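You operate a simulated robot arm through the tools that you are given. There is no shell and no other tool.

You are at the controls of a simulated robot arm. One attempt, no reset.

TASK
Meter the top panel, then strap the pack: over 12 % to 150 N, else to 200 N.
Fine: put the meter back, hook the strap and put the release lever down first; the edge guards stay on.

The check looks at the end state, three seconds after you hand in, the way a careful person would. Anything else that was tipped, shoved, dropped, spilled or broken makes it a failure.

THE ROBOT
A 7-joint arm with a two-finger parallel gripper, fixed in place. Base frame: the origin is at the foot of the arm, x ahead of it, y to its left, z up. Readings come in mm, rad, newtons and seconds.
Its first joint turns from -2.304 to 2.304 rad. Payload 3.91 kg.
Tool frame: the origin (TCP) lies between the finger pads and is the grasp point; the fingertips stand 30 mm ahead of it; z points along the fingers, y is the line along which they close. Largest opening 110 mm; finger width 20, thickness 10; the body of the gripper, 48 by 112 mm, starts 55 mm behind the TCP.
Orientation is that of the tool frame in the base frame, as a unit quaternion [w, x, y, z]. With the fingers straight down and closing along the base's y, the tool's x points along the base's -x, its y along +y and its z along -z.

THE INTERFACE
- The arm moves only by the tool play_rows. Its arguments are lists of equal length, an entry for each row: "delta_pos": the shift along the tool's x, y, z in units of 30 mm (1.0 is 30 mm), a list of three; "dr": the turn, a rotation vector about the tool's x, y, z in units of 8 degrees (1.0 is 8 degrees), a list of three; "hand": the opening, from 0 (shut) to 1 (fully open). In form: {"delta_pos": [[x, y, z], ...], "dr": [[ax, ay, az], ...], "hand": [hand, ...]}. A call has 1 to 20 rows; each row shifts and turns the commanded pose from where the row before left it, along the tool's axes as they then stand. A call with a number of a shift or a turn outside -1 to 1 is refused whole. Rows are played at 5 a second. More than 50 mm and 0.15 rad between two rows, or a gripper value outside its range, and nothing of the call is played. Where a pose cannot be reached the arm comes as near as it can. A force on the tool above 90 N (or 10 N above the force at the start of the call, whichever is more), or a blocked arm, ends the call early, and 0.2 s more pass. The fingers move at their own pace (about 108 mm/s each) and stop on an object; they squeeze with about 35 N. The grip force told is the motor's: it shows also when the fingers shut on nothing. Time passes only in rows, and 0.2 s behind the last, so rows that do not move let the fingers close. The reply holds the time, the measured pose of the TCP, the force on the tool along the base axes, the opening and the grip force, in the units named above and with some noise, with the torque about the TCP (base axes, N m) and any sound that the robot's microphone picked up, and new pictures: "show" is both (left out), scene, wrist or none.
- Cameras (640 x 400 px; columns grow to the right, rows downward): "scene" is fixed at [401.9, -650.8, 1423.3]; the picture's right is [0.95, 0.30, 0.00], its down [-0.07, 0.22, -0.97] and it looks along [-0.29, 0.93, 0.23] (base axes); focal length 214 px, centre (320, 200). "wrist" rides on the gripper at [72, 17, -103] in the tool frame; the picture's right is [-0.23, 0.97, 0.00], its down [-0.76, -0.18, -0.62] and it looks along [-0.61, -0.14, 0.78] (tool axes); focal length 222 px, centre (320, 200). There is no depth. A picture from a camera that has moved, and an enlarged one, comes with that camera's place and axes in the base frame and with its lens.
- enlarge(camera, box): a new picture of the part [left, top, right, bottom] of that camera's present view, enlarged. It takes no simulated time.
- close_job(): hands the job in; it is judged then, once.

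Nothing tells you positions but the pictures and the camera data. Unless the task says otherwise, let go and move clear before handing in.

The tools are called after "Request:" by a JSON object that holds its "name" and its "arguments". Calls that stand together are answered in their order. play_rows: Moves the arm, as the interface text tells. Its arguments: {"type":"object","properties":{"delta_pos":{"type":"array","items":{"type":"array","items":{"type":"number"}}},"dr":{"type":"array","items":{"type":"array","items":{"type":"number"}}},"hand":{"type":"array","items":{"type":"number"}},"show":{"type":"string","enum":["both","scene","wrist","none"]}},"required":["delta_pos","dr","hand"]} The other tools are called the same way: enlarge (camera, box) takes an enlarged picture of a part of a camera's view; close_job () hands the job in.

At the start:

```text
time_s: 0.0
tool_pos: [477.5, -331.4, 1370.8]
tcp_rot: [0.0, -0.001, 1.0, -0.001]
wrist_force: [-0.1, -0.4, 0.5]
ft_torque: [0.01, 0.02, -0.01]
gripper_width: 110.1
grip_force: 0.0
```

scene: 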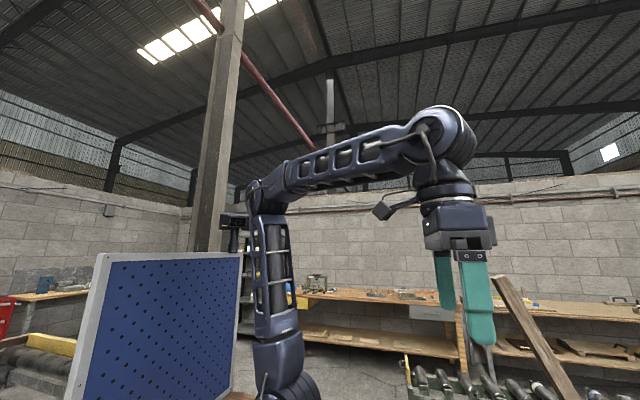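
wrist: 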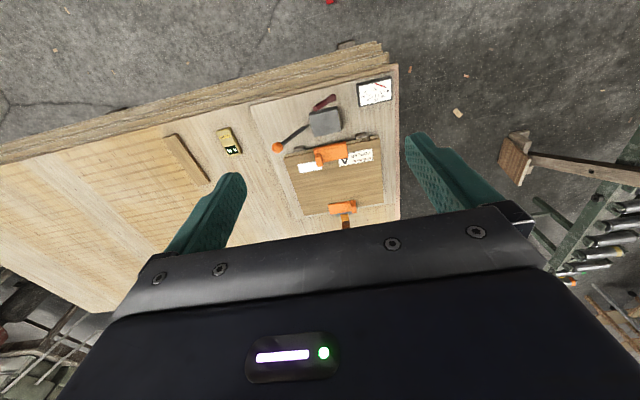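

The wrist view shows a workbench with a panel pack, orange edge guards, a tensioner with a lever, and a yellow meter. I'll enlarge these areas before moving.

Request:
{"name": "enlarge", "arguments": {"camera": "wrist", "box": [240, 60, 410, 240]}}

Request:
{"name": "enlarge", "arguments": {"camera": "wrist", "box": [150, 100, 270, 200]}}

Request:
{"name": "enlarge", "arguments": {"camera": "scene", "box": [380, 240, 640, 400]}}

```text
2.22 times, centred on (325, 150) of wrist
camera zoom: at [405.2, -313.8, 1474.9], right [0.23, 0.97, 0.0], down [0.76, -0.18, 0.62], along [0.61, -0.14, -0.78], focal length 494 px, centre (309, 311)
```

zoom: 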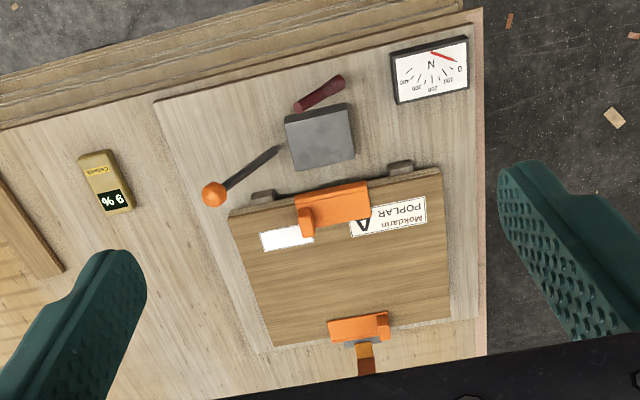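

```text
4.00 times, centred on (210, 150) of wrist
camera zoom: at [405.2, -313.8, 1474.9], right [0.23, 0.97, 0.0], down [0.76, -0.18, 0.62], along [0.61, -0.14, -0.78], focal length 888 px, centre (760, 400)
```

zoom: 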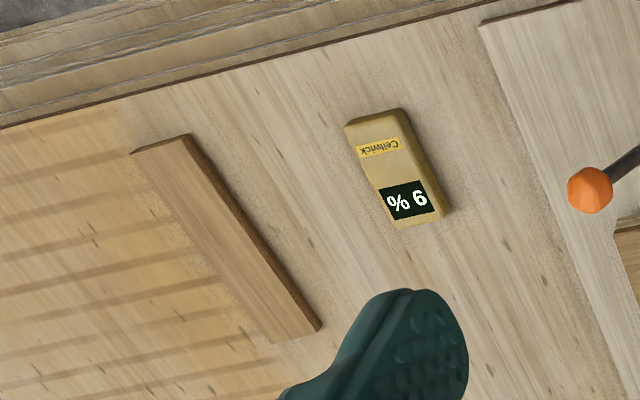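

```text
2.46 times, centred on (510, 320) of scene
camera zoom: at [401.9, -650.8, 1423.3], right [0.95, 0.3, 0.0], down [-0.07, 0.22, -0.97], along [-0.29, 0.93, 0.23], focal length 528 px, centre (-148, -95)
```

zoom: 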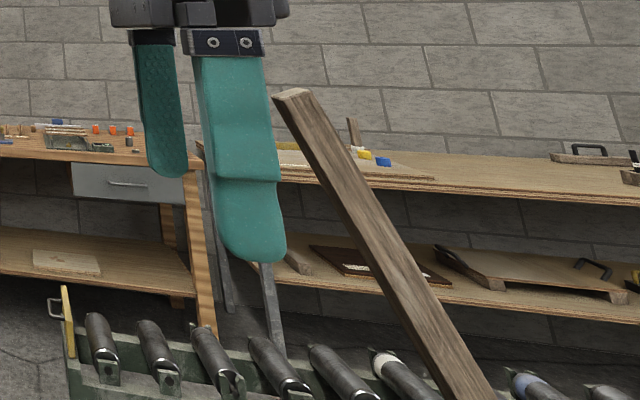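

The bench holds the meter on the left, the pack with two orange guards, the tensioner with its two levers, and a newton dial. I'll go straight down 180 mm, which is well clear, to get parallax on the bench height.

Request:
{"name": "play_rows", "arguments": {"delta_pos": [[0, 0, 1], [0, 0, 1], [0, 0, 1], [0, 0, 1], [0, 0, 1], [0, 0, 1]], "dr": [[0, 0, 0], [0, 0, 0], [0, 0, 0], [0, 0, 0], [0, 0, 0], [0, 0, 0]], "hand": [1, 1, 1, 1, 1, 1], "show": "both"}}

```text
time_s: 1.4
tool_pos: [476.3, -332.1, 1190.6]
tcp_rot: [0.001, 0.0, 1.0, 0.0]
wrist_force: [-1.1, -0.5, -0.2]
ft_torque: [-0.01, 0.0, -0.01]
gripper_width: 109.9
grip_force: 0.0
camera wrist: at [404.0, -315.1, 1294.7], right [0.23, 0.97, 0.0], down [0.76, -0.18, 0.62], along [0.61, -0.14, -0.78], focal length 222 px, centre (320, 200)
```

scene: 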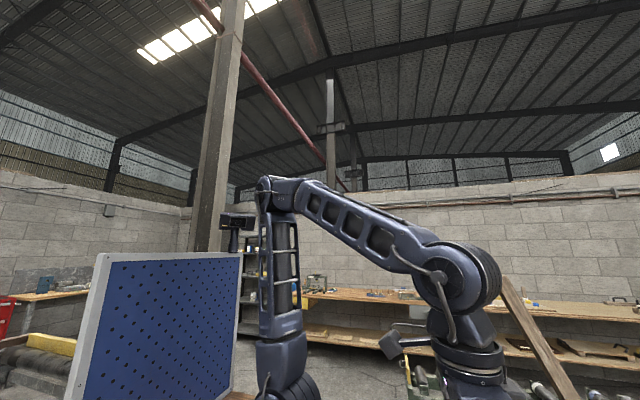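
wrist: 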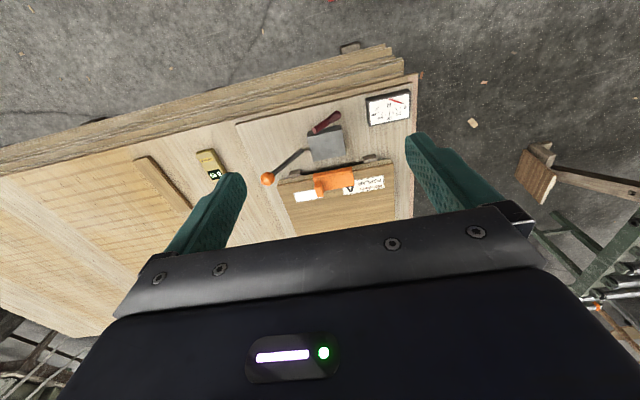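

From the parallax, the bench top is near z≈660 to 700, the gauge near (630, -170), and the meter near (655, -705). I'll move lower and nearer for a closer look.

Request:
{"name": "play_rows", "arguments": {"delta_pos": [[-0.4, -0.56, 0.9], [-0.4, -0.56, 0.9], [-0.4, -0.56, 0.9], [-0.4, -0.56, 0.9], [-0.4, -0.56, 0.9], [-0.4, -0.56, 0.9], [-0.4, -0.56, 0.9]], "dr": [[0, 0, 0], [0, 0, 0], [0, 0, 0], [0, 0, 0], [0, 0, 0], [0, 0, 0], [0, 0, 0]], "hand": [1, 1, 1, 1, 1, 1, 1], "show": "wrist"}}

```text
time_s: 3.0
tool_pos: [561.1, -448.3, 1003.6]
tcp_rot: [0.0, -0.001, 1.0, 0.0]
wrist_force: [-0.4, 0.3, 0.5]
ft_torque: [0.0, -0.02, 0.03]
gripper_width: 109.9
grip_force: 0.1
camera wrist: at [488.9, -430.7, 1106.9], right [0.23, 0.97, 0.0], down [0.76, -0.18, 0.62], along [0.61, -0.14, -0.78], focal length 222 px, centre (320, 200)
```

wrist: 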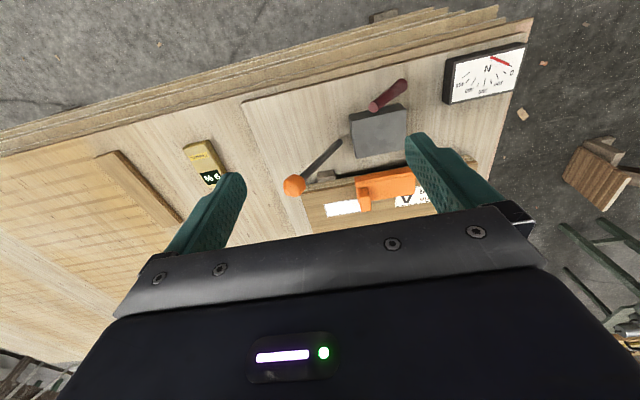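

Request:
{"name": "enlarge", "arguments": {"camera": "wrist", "box": [270, 20, 540, 240]}}

Request:
{"name": "enlarge", "arguments": {"camera": "wrist", "box": [90, 90, 290, 230]}}

```text
1.82 times, centred on (405, 130) of wrist
camera zoom: at [488.9, -430.7, 1106.9], right [0.23, 0.97, 0.0], down [0.76, -0.18, 0.62], along [0.61, -0.14, -0.78], focal length 404 px, centre (166, 327)
```

zoom: 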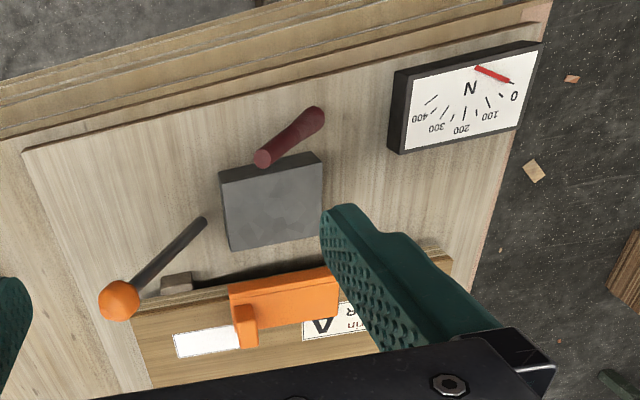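

```text
2.86 times, centred on (190, 160) of wrist
camera zoom: at [488.9, -430.7, 1106.9], right [0.23, 0.97, 0.0], down [0.76, -0.18, 0.62], along [0.61, -0.14, -0.78], focal length 635 px, centre (691, 314)
```

zoom: 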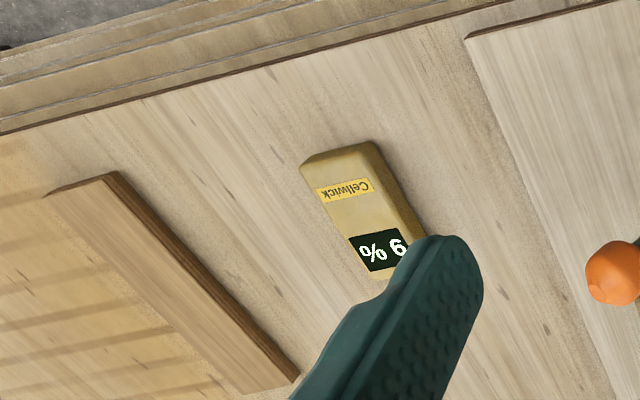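

The dial reads about 0 N, and the tensioner has a red release lever and an orange-knobbed lever. Next I need to see the far side of the pack, where the strap starts, so I'll move outward.

Request:
{"name": "play_rows", "arguments": {"delta_pos": [[-1, 0.5, 0], [-1, 0.5, 0], [-1, 0.5, 0], [-1, 0.5, 0], [-1, 0.5, 0], [-1, 0.5, 0]], "dr": [[0, 0, 0], [0, 0, 0], [0, 0, 0], [0, 0, 0], [0, 0, 0], [0, 0, 0]], "hand": [1, 1, 1, 1, 1, 1], "show": "wrist"}}

```text
time_s: 4.4
tool_pos: [741.4, -357.2, 1003.1]
tcp_rot: [0.0, 0.0, 1.0, 0.001]
wrist_force: [0.2, 0.6, 1.6]
ft_torque: [0.01, -0.04, -0.03]
gripper_width: 110.0
grip_force: 0.1
camera wrist: at [669.0, -340.6, 1107.0], right [0.23, 0.97, 0.0], down [0.76, -0.18, 0.62], along [0.61, -0.14, -0.78], focal length 222 px, centre (320, 200)
```

wrist: 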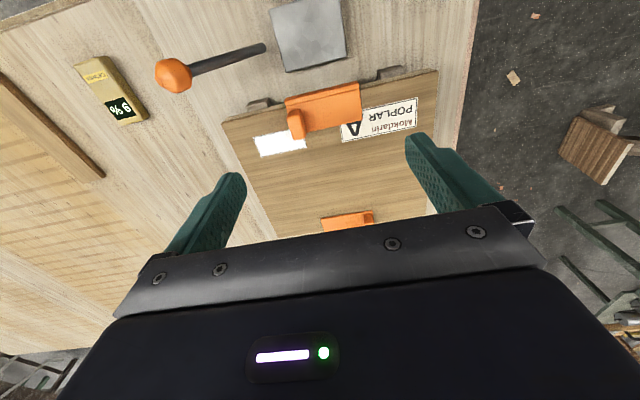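

The pack runs from about x=780 to 1060, with its far guard near the edge of reach. I'll shift outward a little and tilt the tool forward to see the far strap end.

Request:
{"name": "play_rows", "arguments": {"delta_pos": [[-1, 0, 0], [-1, 0, 0], [0, 0, 0], [0, 0, 0], [0, 0, 0]], "dr": [[0, 0, 0], [0, 0, 0], [0, -1, 0], [0, -1, 0], [0, -1, 0]], "hand": [1, 1, 1, 1, 1], "show": "both"}}

```text
time_s: 5.6
tool_pos: [801.1, -358.7, 1002.5]
tcp_rot: [0.209, 0.0, 0.978, 0.0]
wrist_force: [0.7, -0.4, 0.3]
ft_torque: [-0.04, 0.03, 0.0]
gripper_width: 110.1
grip_force: 0.0
camera wrist: at [692.9, -341.2, 1066.9], right [0.21, 0.97, 0.09], down [0.44, -0.18, 0.88], along [0.87, -0.14, -0.47], focal length 222 px, centre (320, 200)
```

scene: 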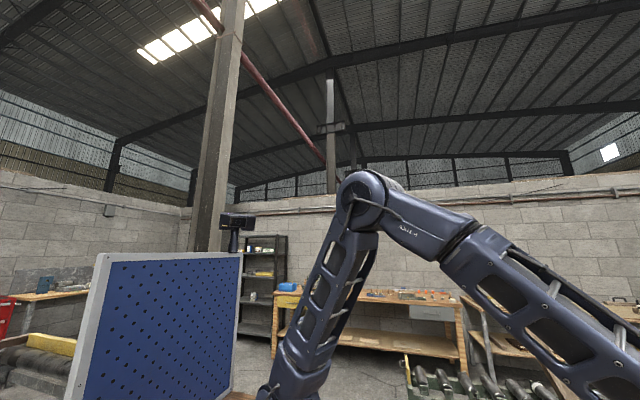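
wrist: 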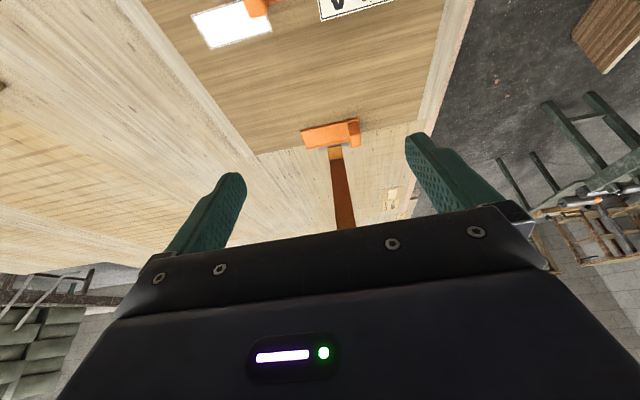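

Request:
{"name": "enlarge", "arguments": {"camera": "wrist", "box": [230, 80, 450, 235]}}

Request:
{"name": "enlarge", "arguments": {"camera": "wrist", "box": [290, 105, 390, 175]}}

```text
2.58 times, centred on (340, 158) of wrist
camera zoom: at [692.9, -341.2, 1066.9], right [0.21, 0.97, 0.09], down [0.44, -0.18, 0.88], along [0.87, -0.14, -0.47], focal length 573 px, centre (268, 310)
```

zoom: 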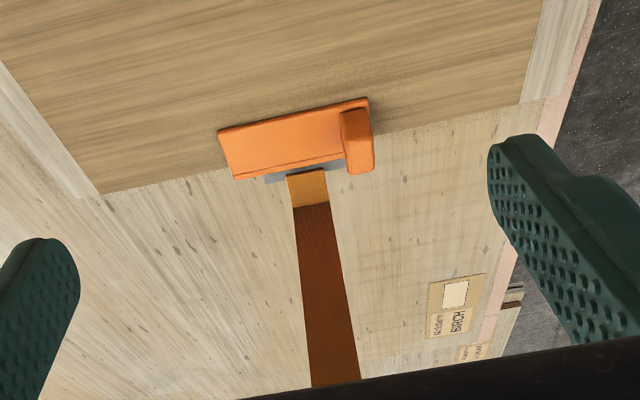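

```text
5.71 times, centred on (340, 140) of wrist
camera zoom: at [692.9, -341.2, 1066.9], right [0.21, 0.97, 0.09], down [0.44, -0.18, 0.88], along [0.87, -0.14, -0.47], focal length 1269 px, centre (206, 543)
```

zoom: 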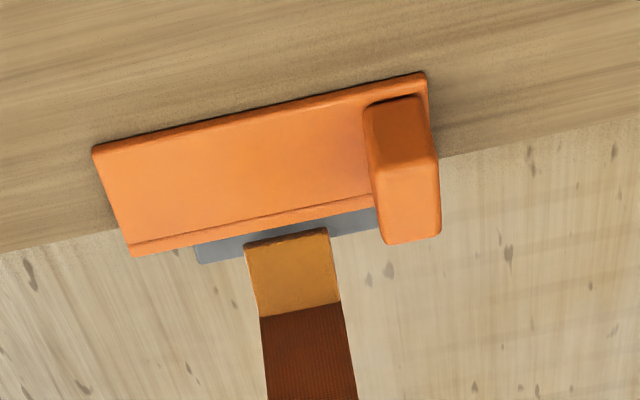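

The strap gets wider toward the bottom of the image, which suggests it rises or hangs near the far guard rather than lying flat. I'll back off and tilt further forward to see all of it.

Request:
{"name": "play_rows", "arguments": {"delta_pos": [[0, 0, -1], [0, 0, -1], [0, 0, -1], [0, 0, -1], [0, 0, -1], [0, 0, -1], [0, 0, -1], [0, 0, -1], [0, 0, -1]], "dr": [[0, -1, 0], [0, -1, 0], [0, -1, 0], [0, 0, 0], [0, 0, 0], [0, 0, 0], [0, 0, 0], [0, 0, 0], [0, 0, 0]], "hand": [1, 1, 1, 1, 1, 1, 1, 1, 1], "show": "wrist"}}

```text
time_s: 7.6
tool_pos: [622.2, -356.1, 1199.5]
tcp_rot: [0.407, 0.005, 0.913, 0.006]
wrist_force: [-0.2, -1.1, 0.7]
ft_torque: [0.02, -0.01, 0.06]
gripper_width: 109.7
grip_force: 0.0
camera wrist: at [496.2, -338.6, 1215.8], right [0.16, 0.97, 0.18], down [0.05, -0.19, 0.98], along [0.99, -0.14, -0.07], focal length 222 px, centre (320, 200)
```

wrist: 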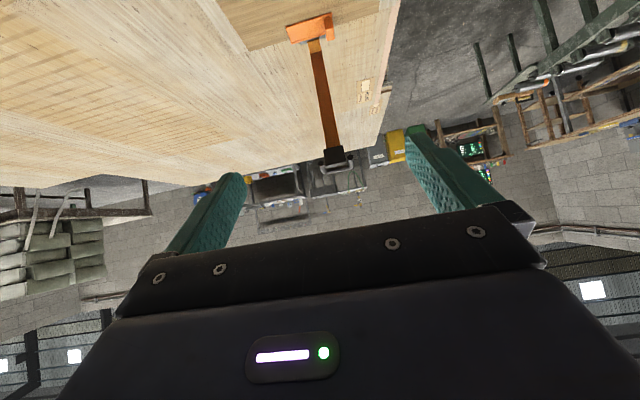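

Request:
{"name": "enlarge", "arguments": {"camera": "wrist", "box": [250, 0, 410, 190]}}

Request:
{"name": "enlarge", "arguments": {"camera": "wrist", "box": [300, 130, 370, 190]}}

```text
2.11 times, centred on (330, 95) of wrist
camera zoom: at [496.2, -338.6, 1215.8], right [0.16, 0.97, 0.18], down [0.05, -0.19, 0.98], along [0.99, -0.14, -0.07], focal length 468 px, centre (299, 421)
```

zoom: 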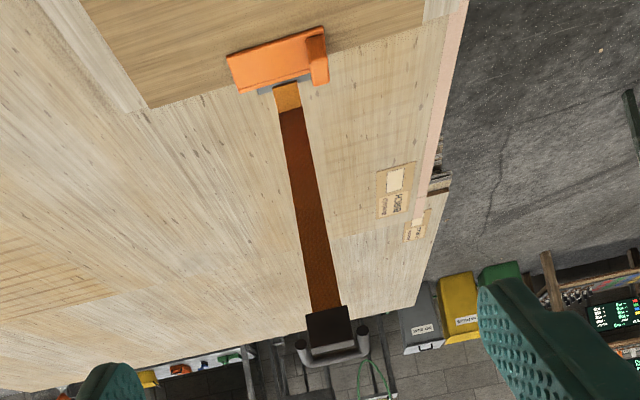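

```text
6.67 times, centred on (335, 160) of wrist
camera zoom: at [496.2, -338.6, 1215.8], right [0.16, 0.97, 0.18], down [0.05, -0.19, 0.98], along [0.99, -0.14, -0.07], focal length 1481 px, centre (220, 467)
```

zoom: 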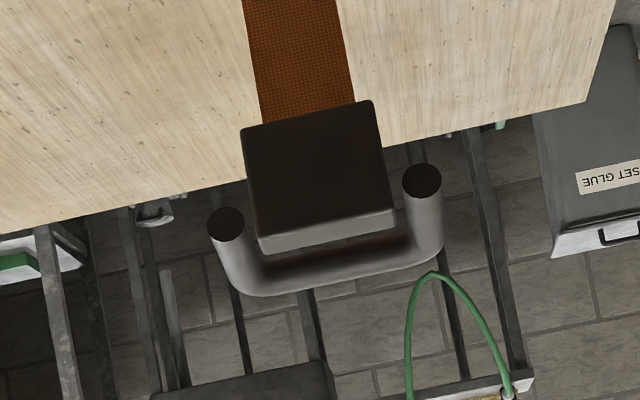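

The strap stands up from the far guard and ends in a grip block with a double-pronged hook at about z≈1065. Now I'll level the tool and go down near the tensioner to study its levers and hook point.

Request:
{"name": "play_rows", "arguments": {"delta_pos": [[0, 0, 0], [0, 0, 0], [0, 0, 0], [0, 0, 0], [0, 0, 0], [0, 0, 0], [0.27, -0.15, 1], [0.27, -0.15, 1], [0.27, -0.15, 1], [0.27, -0.15, 1], [0.27, -0.15, 1], [0.27, -0.15, 1], [0.27, -0.15, 1], [0.27, -0.15, 1], [0.27, -0.15, 1], [0.27, -0.15, 1]], "dr": [[0, 1, 0], [0, 1, 0], [0, 1, 0], [0, 1, 0], [0, 1, 0], [0, 1, 0], [0, 0, 0], [0, 0, 0], [0, 0, 0], [0, 0, 0], [0, 0, 0], [0, 0, 0], [0, 0, 0], [0, 0, 0], [0, 0, 0], [0, 0, 0]], "hand": [1, 1, 1, 1, 1, 1, 1, 1, 1, 1, 1, 1, 1, 1, 1, 1], "show": "wrist"}}

```text
time_s: 11.0
tool_pos: [539.6, -402.3, 897.7]
tcp_rot: [0.0, 0.0, 1.0, 0.0]
wrist_force: [0.7, 0.1, 0.1]
ft_torque: [-0.01, 0.02, -0.03]
gripper_width: 110.4
grip_force: 0.0
camera wrist: at [467.1, -385.5, 1001.6], right [0.23, 0.97, 0.0], down [0.76, -0.18, 0.62], along [0.61, -0.14, -0.78], focal length 222 px, centre (320, 200)
```

wrist: 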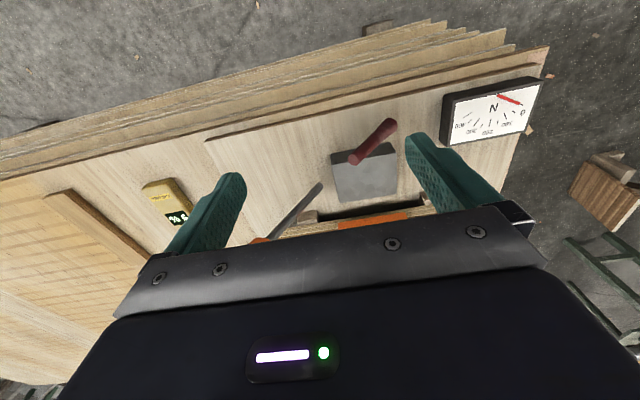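

Request:
{"name": "enlarge", "arguments": {"camera": "wrist", "box": [260, 90, 450, 230]}}

Request:
{"name": "enlarge", "arguments": {"camera": "wrist", "box": [430, 60, 560, 160]}}

```text
2.86 times, centred on (355, 160) of wrist
camera zoom: at [467.1, -385.5, 1001.6], right [0.23, 0.97, 0.0], down [0.76, -0.18, 0.62], along [0.61, -0.14, -0.78], focal length 635 px, centre (220, 314)
```

zoom: 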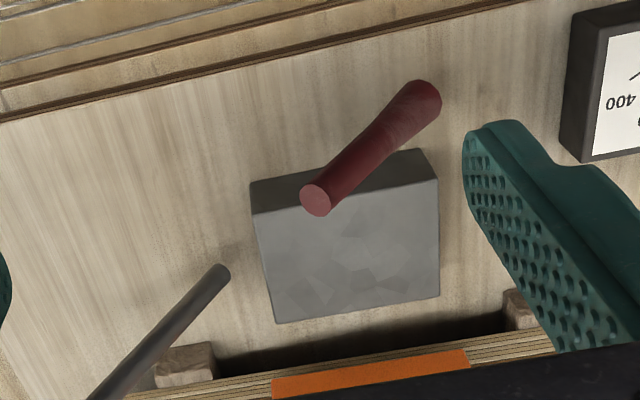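

```text
4.00 times, centred on (495, 110) of wrist
camera zoom: at [467.1, -385.5, 1001.6], right [0.23, 0.97, 0.0], down [0.76, -0.18, 0.62], along [0.61, -0.14, -0.78], focal length 888 px, centre (-380, 560)
```

zoom: 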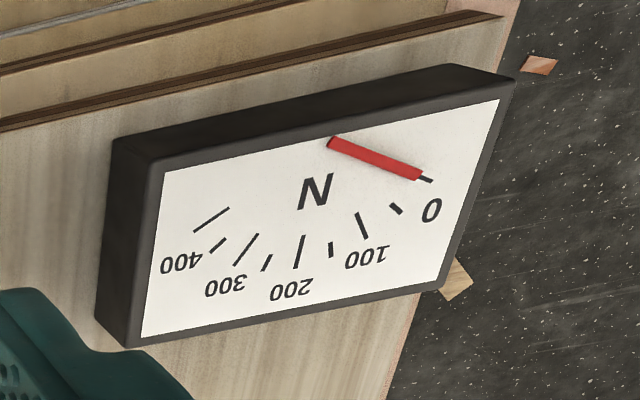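

The tensioner block's top sits at z≈700, spanning x 637 to 717 and y -410 to -312. The red lever is tilted up in front of it, and the pump ball is at about (678, -520, 809). I'll move over the near edge of the pack to find where the hook catches.

Request:
{"name": "play_rows", "arguments": {"delta_pos": [[-1, 0.25, 0], [-1, 0.25, 0], [-1, 0.25, 0], [-1, 0.25, 0], [-1, 0.25, 0], [-1, 0.25, 0]], "dr": [[0, 0, 0], [0, 0, 0], [0, 0, 0], [0, 0, 0], [0, 0, 0], [0, 0, 0]], "hand": [1, 1, 1, 1, 1, 1], "show": "wrist"}}

```text
time_s: 12.4
tool_pos: [720.7, -357.2, 899.9]
tcp_rot: [0.0, -0.001, 1.0, 0.0]
wrist_force: [-0.2, -0.3, 0.4]
ft_torque: [0.02, -0.01, 0.0]
gripper_width: 109.9
grip_force: 0.0
camera wrist: at [648.2, -339.9, 1003.0], right [0.23, 0.97, 0.0], down [0.76, -0.18, 0.62], along [0.61, -0.14, -0.78], focal length 222 px, centre (320, 200)
```

wrist: 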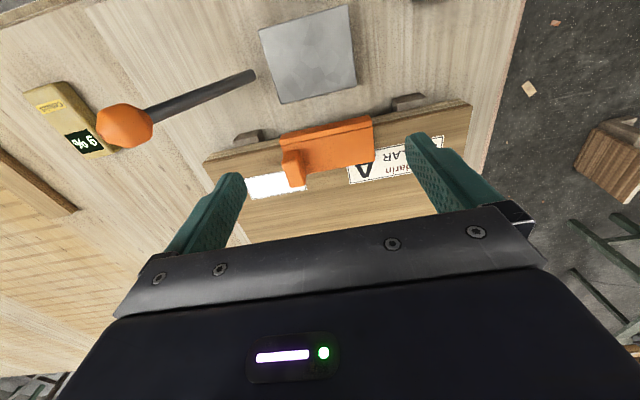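

Request:
{"name": "enlarge", "arguments": {"camera": "wrist", "box": [180, 0, 480, 200]}}

Request:
{"name": "enlarge", "arguments": {"camera": "wrist", "box": [20, 60, 180, 170]}}

```text
2.00 times, centred on (330, 100) of wrist
camera zoom: at [648.2, -339.9, 1003.0], right [0.23, 0.97, 0.0], down [0.76, -0.18, 0.62], along [0.61, -0.14, -0.78], focal length 444 px, centre (300, 400)
```

zoom: 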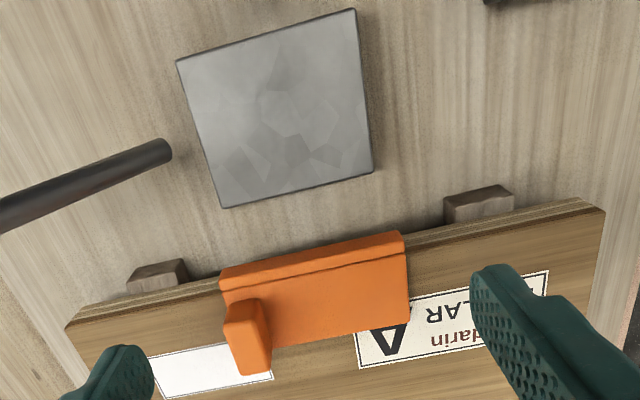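

```text
3.64 times, centred on (100, 115) of wrist
camera zoom: at [648.2, -339.9, 1003.0], right [0.23, 0.97, 0.0], down [0.76, -0.18, 0.62], along [0.61, -0.14, -0.78], focal length 808 px, centre (1120, 509)
```

zoom: 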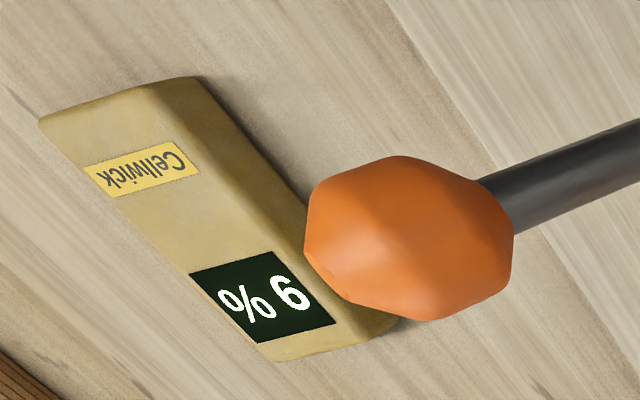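

The block looks like a plain plate, with no catch on the pack side. I'll go back in front of it and tilt the tool forward to inspect its front face and the red lever at a low angle.

Request:
{"name": "play_rows", "arguments": {"delta_pos": [[1, 0, 0], [1, 0, 0], [1, 0, 0], [1, 0, 0], [1, 0, 0], [1, 0, 0], [1, 0, 0.6], [1, 0, 0.6], [0, 0, 0.6], [0, 0, 0.6], [0, 0, 0], [0, 0, 0]], "dr": [[0, 0, 0], [0, 0, 0], [0, 0, 0], [0, 0, 0], [0, 0, 0], [0, 0, 0], [0, 0, 0], [0, 0, 0], [0, -1, 0], [0, -1, 0], [0, -1, 0], [0, -1, 0]], "hand": [1, 1, 1, 1, 1, 1, 1, 1, 1, 1, 1, 1], "show": "wrist"}}

```text
time_s: 15.0
tool_pos: [494.9, -372.1, 823.8]
tcp_rot: [0.277, -0.001, 0.961, 0.0]
wrist_force: [0.9, -0.5, 0.2]
ft_torque: [-0.03, 0.01, -0.02]
gripper_width: 110.1
grip_force: 0.1
out of reach, approached as far as the arm can: row 11, 12
camera wrist: at [378.6, -354.9, 873.5], right [0.19, 0.97, 0.12], down [0.31, -0.18, 0.93], along [0.93, -0.14, -0.34], focal length 222 px, centre (320, 200)
```

wrist: 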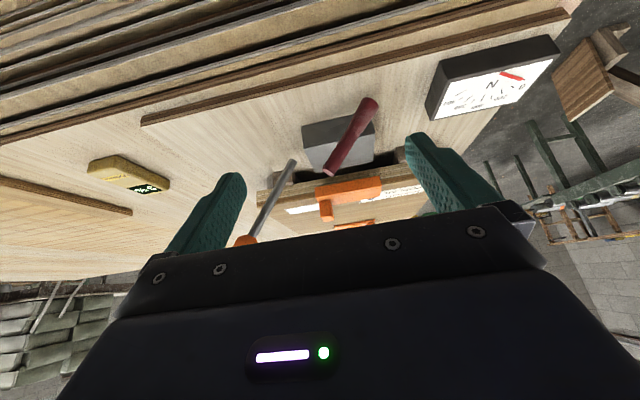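

Request:
{"name": "enlarge", "arguments": {"camera": "wrist", "box": [260, 80, 420, 240]}}

Request:
{"name": "enlarge", "arguments": {"camera": "wrist", "box": [80, 140, 180, 210]}}

```text
2.50 times, centred on (340, 160) of wrist
camera zoom: at [378.6, -354.9, 873.5], right [0.19, 0.97, 0.12], down [0.31, -0.18, 0.93], along [0.93, -0.14, -0.34], focal length 555 px, centre (270, 300)
```

zoom: 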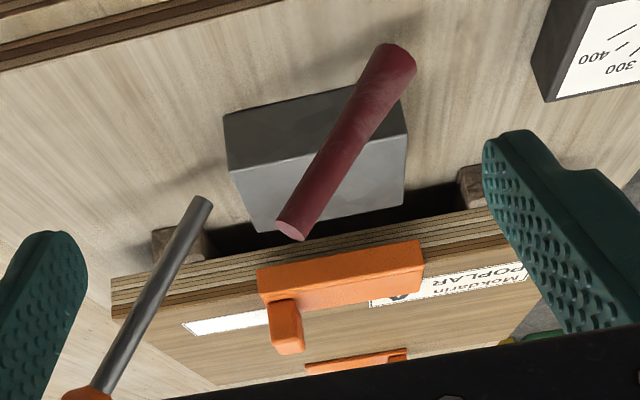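

```text
5.71 times, centred on (130, 175) of wrist
camera zoom: at [378.6, -354.9, 873.5], right [0.19, 0.97, 0.12], down [0.31, -0.18, 0.93], along [0.93, -0.14, -0.34], focal length 1269 px, centre (1406, 343)
```

zoom: 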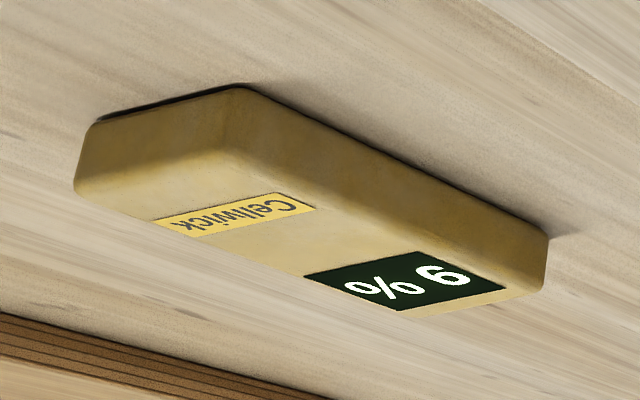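

The red lever and pump lever are clear now, and the pack sits on two bearers. Next I'll look at the strap's hook from closer up.

Request:
{"name": "play_rows", "arguments": {"delta_pos": [[-0.85, 0, -0.3], [-0.85, 0, -0.3], [-0.85, 0, -0.3], [-0.85, 0, -0.3], [-0.85, 0, -0.3], [-0.85, 0, -0.3], [-0.85, 0, -0.3], [-0.85, 0, -0.3], [-0.85, 0, -0.3], [-0.85, 0, -0.3], [-0.85, 0, -0.3], [-0.85, 0, -0.3], [-0.85, 0, -0.3], [-0.85, 0, -0.3], [0, 0, 0], [0, 0, 0]], "dr": [[0, 0, 0], [0, 0, 0], [0, 0, 0], [0, 0, 0], [0, 0, 0], [0, 0, 0], [0, 0, 0], [0, 0, 0], [0, 0, 0], [0, 0, 0], [0, 0, 0], [0, 0, 0], [0, 0, 0], [0, 0, 0], [0, -1, 0], [0, -1, 0]], "hand": [1, 1, 1, 1, 1, 1, 1, 1, 1, 1, 1, 1, 1, 1, 1, 1], "show": "wrist"}}

```text
time_s: 18.4
tool_pos: [730.2, -370.5, 1119.1]
tcp_rot: [0.408, -0.001, 0.913, 0.0]
wrist_force: [0.5, -0.1, 0.0]
ft_torque: [-0.05, 0.04, -0.03]
gripper_width: 109.8
grip_force: 0.0
camera wrist: at [605.5, -353.9, 1135.2], right [0.15, 0.97, 0.17], down [0.05, -0.18, 0.98], along [0.99, -0.14, -0.07], focal length 222 px, centre (320, 200)
```

wrist: 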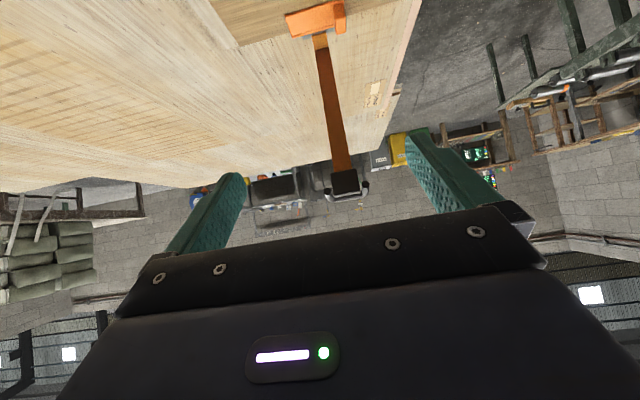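

Request:
{"name": "enlarge", "arguments": {"camera": "wrist", "box": [315, 155, 385, 215]}}

Request:
{"name": "enlarge", "arguments": {"camera": "wrist", "box": [275, 0, 385, 100]}}

```text
6.67 times, centred on (350, 185) of wrist
camera zoom: at [605.5, -353.9, 1135.2], right [0.15, 0.97, 0.17], down [0.05, -0.18, 0.98], along [0.99, -0.14, -0.07], focal length 1481 px, centre (120, 300)
```

zoom: 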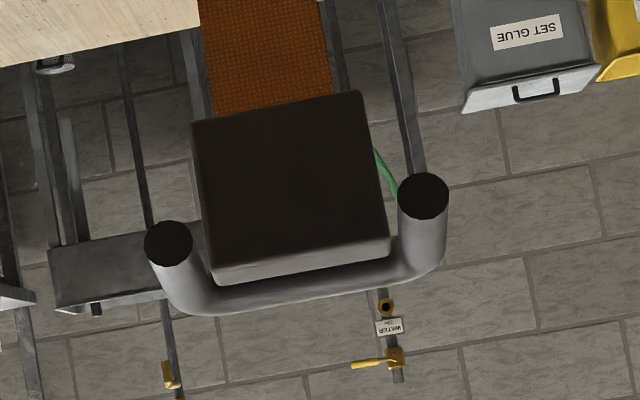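

```text
4.00 times, centred on (330, 50) of wrist
camera zoom: at [605.5, -353.9, 1135.2], right [0.15, 0.97, 0.17], down [0.05, -0.18, 0.98], along [0.99, -0.14, -0.07], focal length 888 px, centre (280, 800)
```

zoom: 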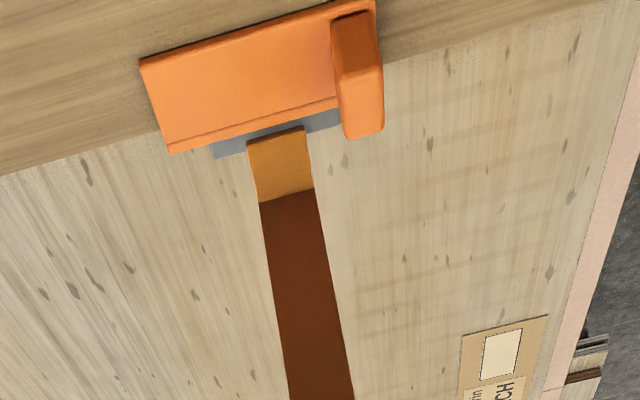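

The hook block is near (1001, -361, 1085), so the strap leans toward the robot from an anchor beyond the far guard. I'll take a straight-down view from higher up to fix the hook and anchor positions.

Request:
{"name": "play_rows", "arguments": {"delta_pos": [[0, 0, 0], [0, 0, 0], [0, 0, 0], [0, 0, 0], [0, 0, 0], [0, 0, 0], [-0.6, 0, -1], [-0.6, 0, -1], [-0.6, 0, -1], [-0.6, 0, -1], [-0.6, 0, -1], [-0.6, 0, -1]], "dr": [[0, 1, 0], [0, 1, 0], [0, 1, 0], [0, 1, 0], [0, 1, 0], [0, 1, 0], [0, 0, 0], [0, 0, 0], [0, 0, 0], [0, 0, 0], [0, 0, 0], [0, 0, 0]], "hand": [1, 1, 1, 1, 1, 1, 1, 1, 1, 1, 1, 1], "show": "wrist"}}

```text
time_s: 21.0
tool_pos: [838.2, -371.8, 1300.6]
tcp_rot: [0.001, 0.0, 1.0, 0.0]
wrist_force: [-0.1, 0.2, -0.1]
ft_torque: [0.04, -0.03, -0.02]
gripper_width: 110.1
grip_force: 0.0
camera wrist: at [766.1, -355.1, 1404.4], right [0.23, 0.97, 0.0], down [0.76, -0.18, 0.62], along [0.61, -0.14, -0.78], focal length 222 px, centre (320, 200)
```

wrist: 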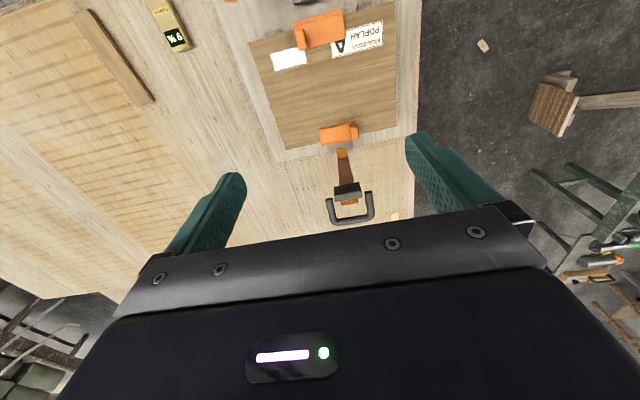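

Request:
{"name": "enlarge", "arguments": {"camera": "wrist", "box": [280, 110, 420, 230]}}

Request:
{"name": "enlarge", "arguments": {"camera": "wrist", "box": [230, 0, 420, 160]}}

```text
3.33 times, centred on (350, 170) of wrist
camera zoom: at [766.1, -355.1, 1404.4], right [0.23, 0.97, 0.0], down [0.76, -0.18, 0.62], along [0.61, -0.14, -0.78], focal length 740 px, centre (220, 300)
```

zoom: 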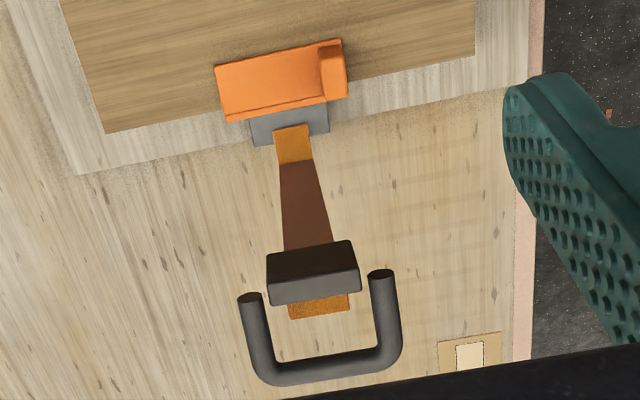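

```text
2.50 times, centred on (325, 80) of wrist
camera zoom: at [766.1, -355.1, 1404.4], right [0.23, 0.97, 0.0], down [0.76, -0.18, 0.62], along [0.61, -0.14, -0.78], focal length 555 px, centre (308, 500)
```

zoom: 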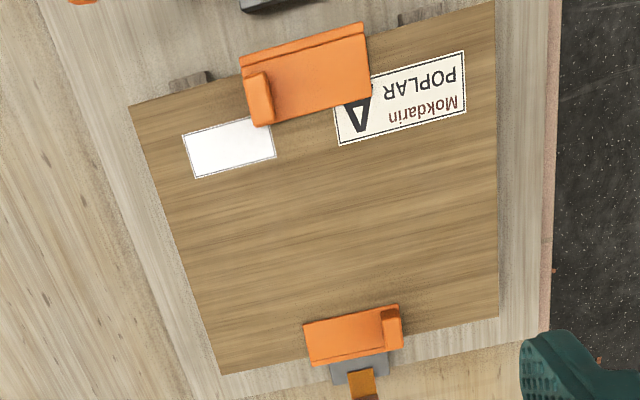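

I can see the strap now: it is hinged at a grey anchor plate near (1115, -361, 700), leans toward the robot, and ends in a block at (1001, -361, 1085) with a round U-handle whose crossbar is near (1060, -361, 1107). The meter comes first. It lies aligned with the axes, centred near (680, -733) with its top at z≈666, so I'll go above it and check reach.

Request:
{"name": "play_rows", "arguments": {"delta_pos": [[0.388, -0.86, 0.952], [0.388, -0.86, 0.952], [0.388, -0.86, 0.952], [0.388, -0.86, 0.952], [0.388, -0.86, 0.952], [0.388, -0.86, 0.952], [0.388, -0.86, 0.952], [0.388, -0.86, 0.952], [0.388, -0.86, 0.952], [0.388, -0.86, 0.952], [0.388, -0.86, 0.952], [0.388, -0.86, 0.952], [0.388, -0.86, 0.952], [0.388, -0.86, 0.952]], "dr": [[0, 0, 0], [0, 0, 0], [0, 0, 0], [0, 0, 0], [0, 0, 0], [0, 0, 0], [0, 0, 0], [0, 0, 0], [0, 0, 0], [0, 0, 0], [0, 0, 0], [0, 0, 0], [0, 0, 0], [0, 0, 0]], "hand": [1, 1, 1, 1, 1, 1, 1, 1, 1, 1, 1, 1, 1, 1], "show": "wrist"}}

```text
time_s: 24.0
tool_pos: [674.8, -733.6, 901.5]
tcp_rot: [0.0, -0.001, 1.0, 0.0]
wrist_force: [0.4, 0.6, 0.5]
ft_torque: [-0.03, -0.01, 0.02]
gripper_width: 110.1
grip_force: 0.1
camera wrist: at [602.6, -716.3, 1004.5], right [0.23, 0.97, 0.0], down [0.76, -0.18, 0.62], along [0.61, -0.14, -0.78], focal length 222 px, centre (320, 200)
```

wrist: 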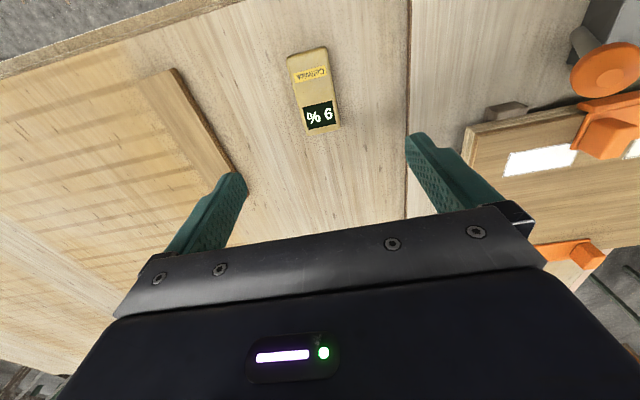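

Request:
{"name": "enlarge", "arguments": {"camera": "wrist", "box": [270, 30, 370, 140]}}

Request:
{"name": "enlarge", "arguments": {"camera": "wrist", "box": [440, 0, 640, 140]}}

```text
3.64 times, centred on (320, 85) of wrist
camera zoom: at [602.6, -716.3, 1004.5], right [0.23, 0.97, 0.0], down [0.76, -0.18, 0.62], along [0.61, -0.14, -0.78], focal length 808 px, centre (320, 618)
```

zoom: 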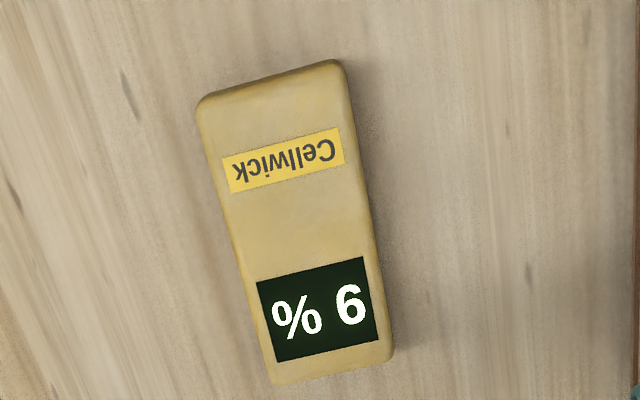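

```text
2.86 times, centred on (540, 70) of wrist
camera zoom: at [602.6, -716.3, 1004.5], right [0.23, 0.97, 0.0], down [0.76, -0.18, 0.62], along [0.61, -0.14, -0.78], focal length 635 px, centre (-309, 571)
```

zoom: 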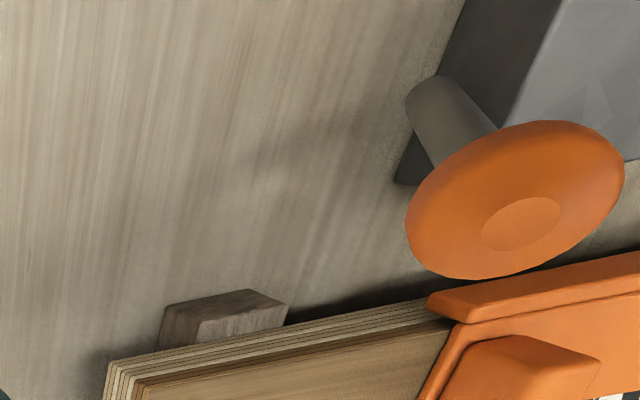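

The meter reads 9 % at rest and spans x 628 to 734 and y -767 to -715, with its top at z≈665 on a z≈641 sheet. The pack top is at z≈726. I'll descend over the meter and check alignment before gripping.

Request:
{"name": "play_rows", "arguments": {"delta_pos": [[0.09, -0.25, 0.5], [0, 0, 1], [0, 0, 1], [0, 0, 1], [0, 0, 1], [0, 0, 1], [0, 0, 0.5]], "dr": [[0, 0, 0], [0, 0, 0], [0, 0, 0], [0, 0, 0], [0, 0, 0], [0, 0, 0], [0, 0, 0]], "hand": [1, 1, 1, 1, 1, 1, 1], "show": "wrist"}}

```text
time_s: 25.6
tool_pos: [672.7, -741.7, 718.1]
tcp_rot: [0.0, 0.0, 1.0, 0.0]
wrist_force: [-0.4, 0.7, 0.3]
ft_torque: [0.01, 0.0, 0.0]
gripper_width: 110.0
grip_force: 0.1
camera wrist: at [600.2, -724.3, 822.1], right [0.23, 0.97, 0.0], down [0.76, -0.18, 0.62], along [0.61, -0.14, -0.78], focal length 222 px, centre (320, 200)
```

wrist: 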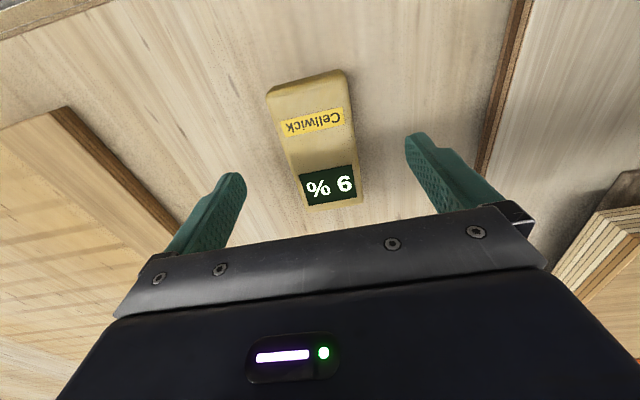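

The meter is centred between the open fingers. I'll lower so the fingertips are just above the sheet and then close.

Request:
{"name": "play_rows", "arguments": {"delta_pos": [[0, 0, 0.65], [0, 0, 0.62], [0, 0, 0]], "dr": [[0, 0, 0], [0, 0, 0], [0, 0, 0]], "hand": [1, 1, 1], "show": "wrist"}}

```text
time_s: 26.4
tool_pos: [673.3, -740.3, 680.8]
tcp_rot: [-0.001, 0.0, 1.0, 0.0]
wrist_force: [0.8, 0.6, -0.5]
ft_torque: [-0.02, 0.01, 0.01]
gripper_width: 110.1
grip_force: 0.0
camera wrist: at [600.6, -723.1, 784.4], right [0.23, 0.97, 0.0], down [0.76, -0.18, 0.62], along [0.61, -0.14, -0.78], focal length 222 px, centre (320, 200)
```

wrist: 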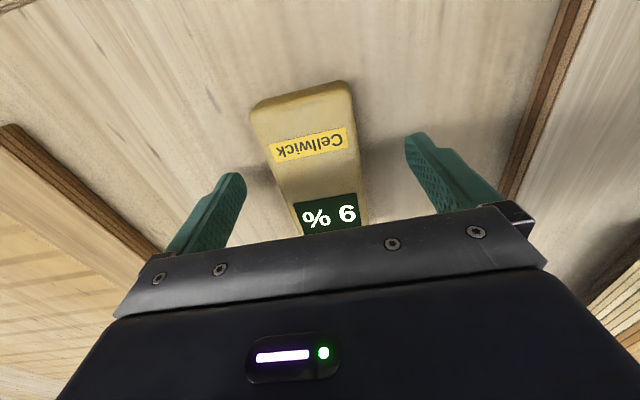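

Request:
{"name": "play_rows", "arguments": {"delta_pos": [[0, 0, 0], [0, 0, 0], [0, 0, 0], [0, 0, 0]], "dr": [[0, 0, 0], [0, 0, 0], [0, 0, 0], [0, 0, 0]], "hand": [0.55, 0.4, 0.3, 0.3], "show": "wrist"}}

```text
time_s: 27.4
tool_pos: [673.3, -739.7, 680.4]
tcp_rot: [-0.001, -0.001, 1.0, 0.0]
wrist_force: [0.0, -0.5, 1.3]
ft_torque: [-0.09, -0.12, -0.03]
gripper_width: 55.3
grip_force: 34.5
camera wrist: at [600.5, -723.1, 784.6], right [0.23, 0.97, 0.0], down [0.76, -0.18, 0.62], along [0.61, -0.14, -0.78], focal length 222 px, centre (320, 200)
```

wrist: 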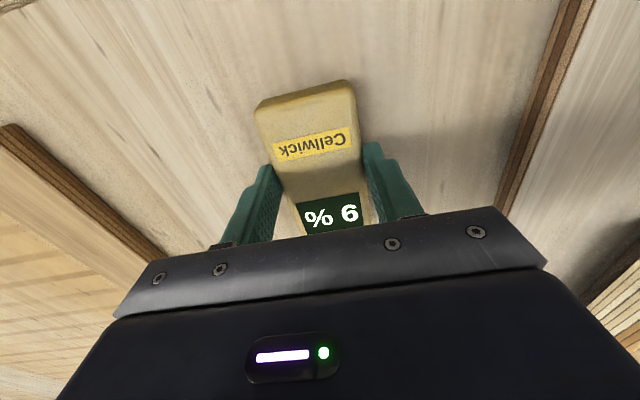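

The grip holds at 55 mm. I'll lift it straight up, then carry it over to the bare area of the pack's top panel at about (876, -374).

Request:
{"name": "play_rows", "arguments": {"delta_pos": [[0, 0, -0.4], [0, 0, -1], [0, 0, -1], [0, 0, -1], [0, 0, -1], [0, 0, -1], [0, 0, -1], [0, 0, -1]], "dr": [[0, 0, 0], [0, 0, 0], [0, 0, 0], [0, 0, 0], [0, 0, 0], [0, 0, 0], [0, 0, 0], [0, 0, 0]], "hand": [0.3, 0.3, 0.3, 0.3, 0.3, 0.3, 0.3, 0.3], "show": "wrist"}}

Request:
{"name": "play_rows", "arguments": {"delta_pos": [[-0.52, 0.938, 0], [-0.52, 0.938, 0], [-0.52, 0.938, 0], [-0.52, 0.938, 0], [-0.52, 0.938, 0], [-0.52, 0.938, 0], [-0.52, 0.938, 0], [-0.52, 0.938, 0], [-0.52, 0.938, 0], [-0.52, 0.938, 0], [-0.52, 0.938, 0], [-0.52, 0.938, 0], [-0.52, 0.938, 0]], "dr": [[0, 0, 0], [0, 0, 0], [0, 0, 0], [0, 0, 0], [0, 0, 0], [0, 0, 0], [0, 0, 0], [0, 0, 0], [0, 0, 0], [0, 0, 0], [0, 0, 0], [0, 0, 0], [0, 0, 0]], "hand": [0.3, 0.3, 0.3, 0.3, 0.3, 0.3, 0.3, 0.3, 0.3, 0.3, 0.3, 0.3, 0.3], "show": "both"}}

```text
time_s: 29.2
tool_pos: [671.3, -740.0, 904.4]
tcp_rot: [0.0, 0.0, 1.0, 0.0]
wrist_force: [-0.6, 0.9, -2.8]
ft_torque: [0.01, 0.01, 0.0]
gripper_width: 55.2
grip_force: 34.6
camera wrist: at [599.4, -723.5, 1007.9], right [0.23, 0.97, 0.0], down [0.76, -0.18, 0.62], along [0.61, -0.14, -0.78], focal length 222 px, centre (320, 200)
```

wrist: 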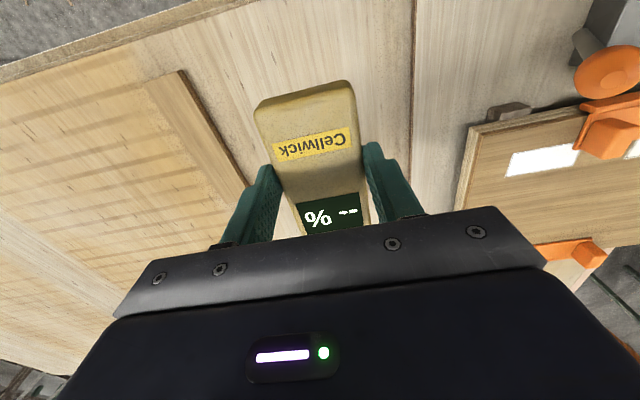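

```text
time_s: 32.0
tool_pos: [874.9, -375.6, 904.0]
tcp_rot: [0.0, 0.0, 1.0, -0.001]
wrist_force: [-0.6, 0.2, -2.3]
ft_torque: [0.05, 0.04, -0.02]
gripper_width: 55.3
grip_force: 35.1
camera wrist: at [802.1, -359.4, 1007.2], right [0.23, 0.97, 0.0], down [0.76, -0.18, 0.62], along [0.61, -0.14, -0.78], focal length 222 px, centre (320, 200)
```

scene: 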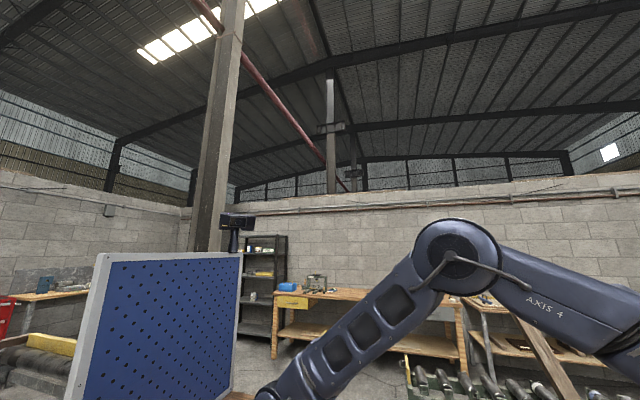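
wrist: 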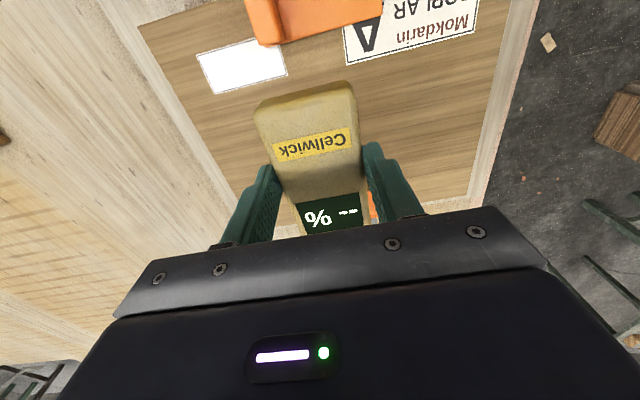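

In the air the meter shows "-- %", so it needs contact with the panel. I'll lower toward the panel and then take small steps while watching the force.

Request:
{"name": "play_rows", "arguments": {"delta_pos": [[0, 0, 1], [0, 0, 1], [0, 0, 1], [0, 0, 1], [0, 0, 0.3]], "dr": [[0, 0, 0], [0, 0, 0], [0, 0, 0], [0, 0, 0], [0, 0, 0]], "hand": [0.3, 0.3, 0.3, 0.3, 0.3], "show": "wrist"}}

Request:
{"name": "play_rows", "arguments": {"delta_pos": [[0, 0, 0.1], [0, 0, 0.1]], "dr": [[0, 0, 0], [0, 0, 0]], "hand": [0.3, 0.3], "show": "wrist"}}

```text
time_s: 33.2
tool_pos: [875.3, -374.9, 775.5]
tcp_rot: [0.0, 0.0, 1.0, 0.0]
wrist_force: [0.2, -0.3, -1.0]
ft_torque: [-0.03, 0.02, 0.0]
gripper_width: 55.1
grip_force: 35.5
camera wrist: at [803.3, -358.7, 878.1], right [0.23, 0.97, 0.0], down [0.76, -0.18, 0.62], along [0.61, -0.14, -0.78], focal length 222 px, centre (320, 200)
```

wrist: 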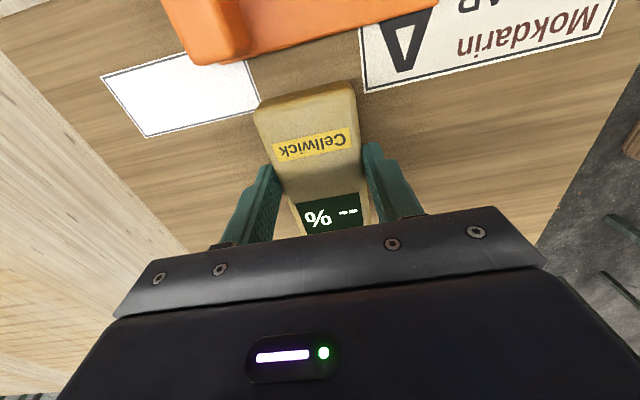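

```text
time_s: 33.8
tool_pos: [875.5, -375.2, 768.5]
tcp_rot: [0.0, 0.0, 1.0, 0.0]
wrist_force: [-0.6, 1.3, -1.7]
ft_torque: [0.01, 0.04, -0.02]
gripper_width: 55.5
grip_force: 34.9
camera wrist: at [802.9, -358.0, 872.4], right [0.23, 0.97, 0.0], down [0.76, -0.18, 0.62], along [0.61, -0.14, -0.78], focal length 222 px, centre (320, 200)
```

wrist: 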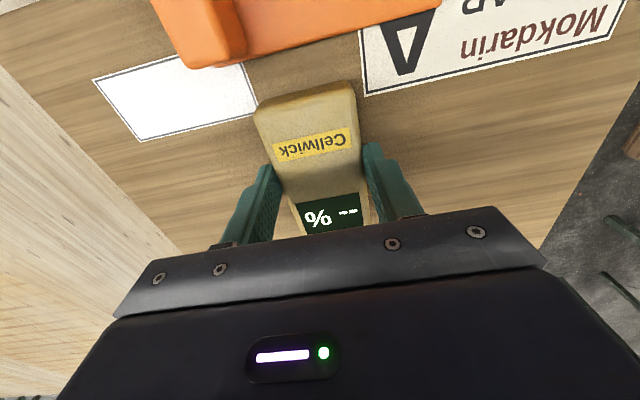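

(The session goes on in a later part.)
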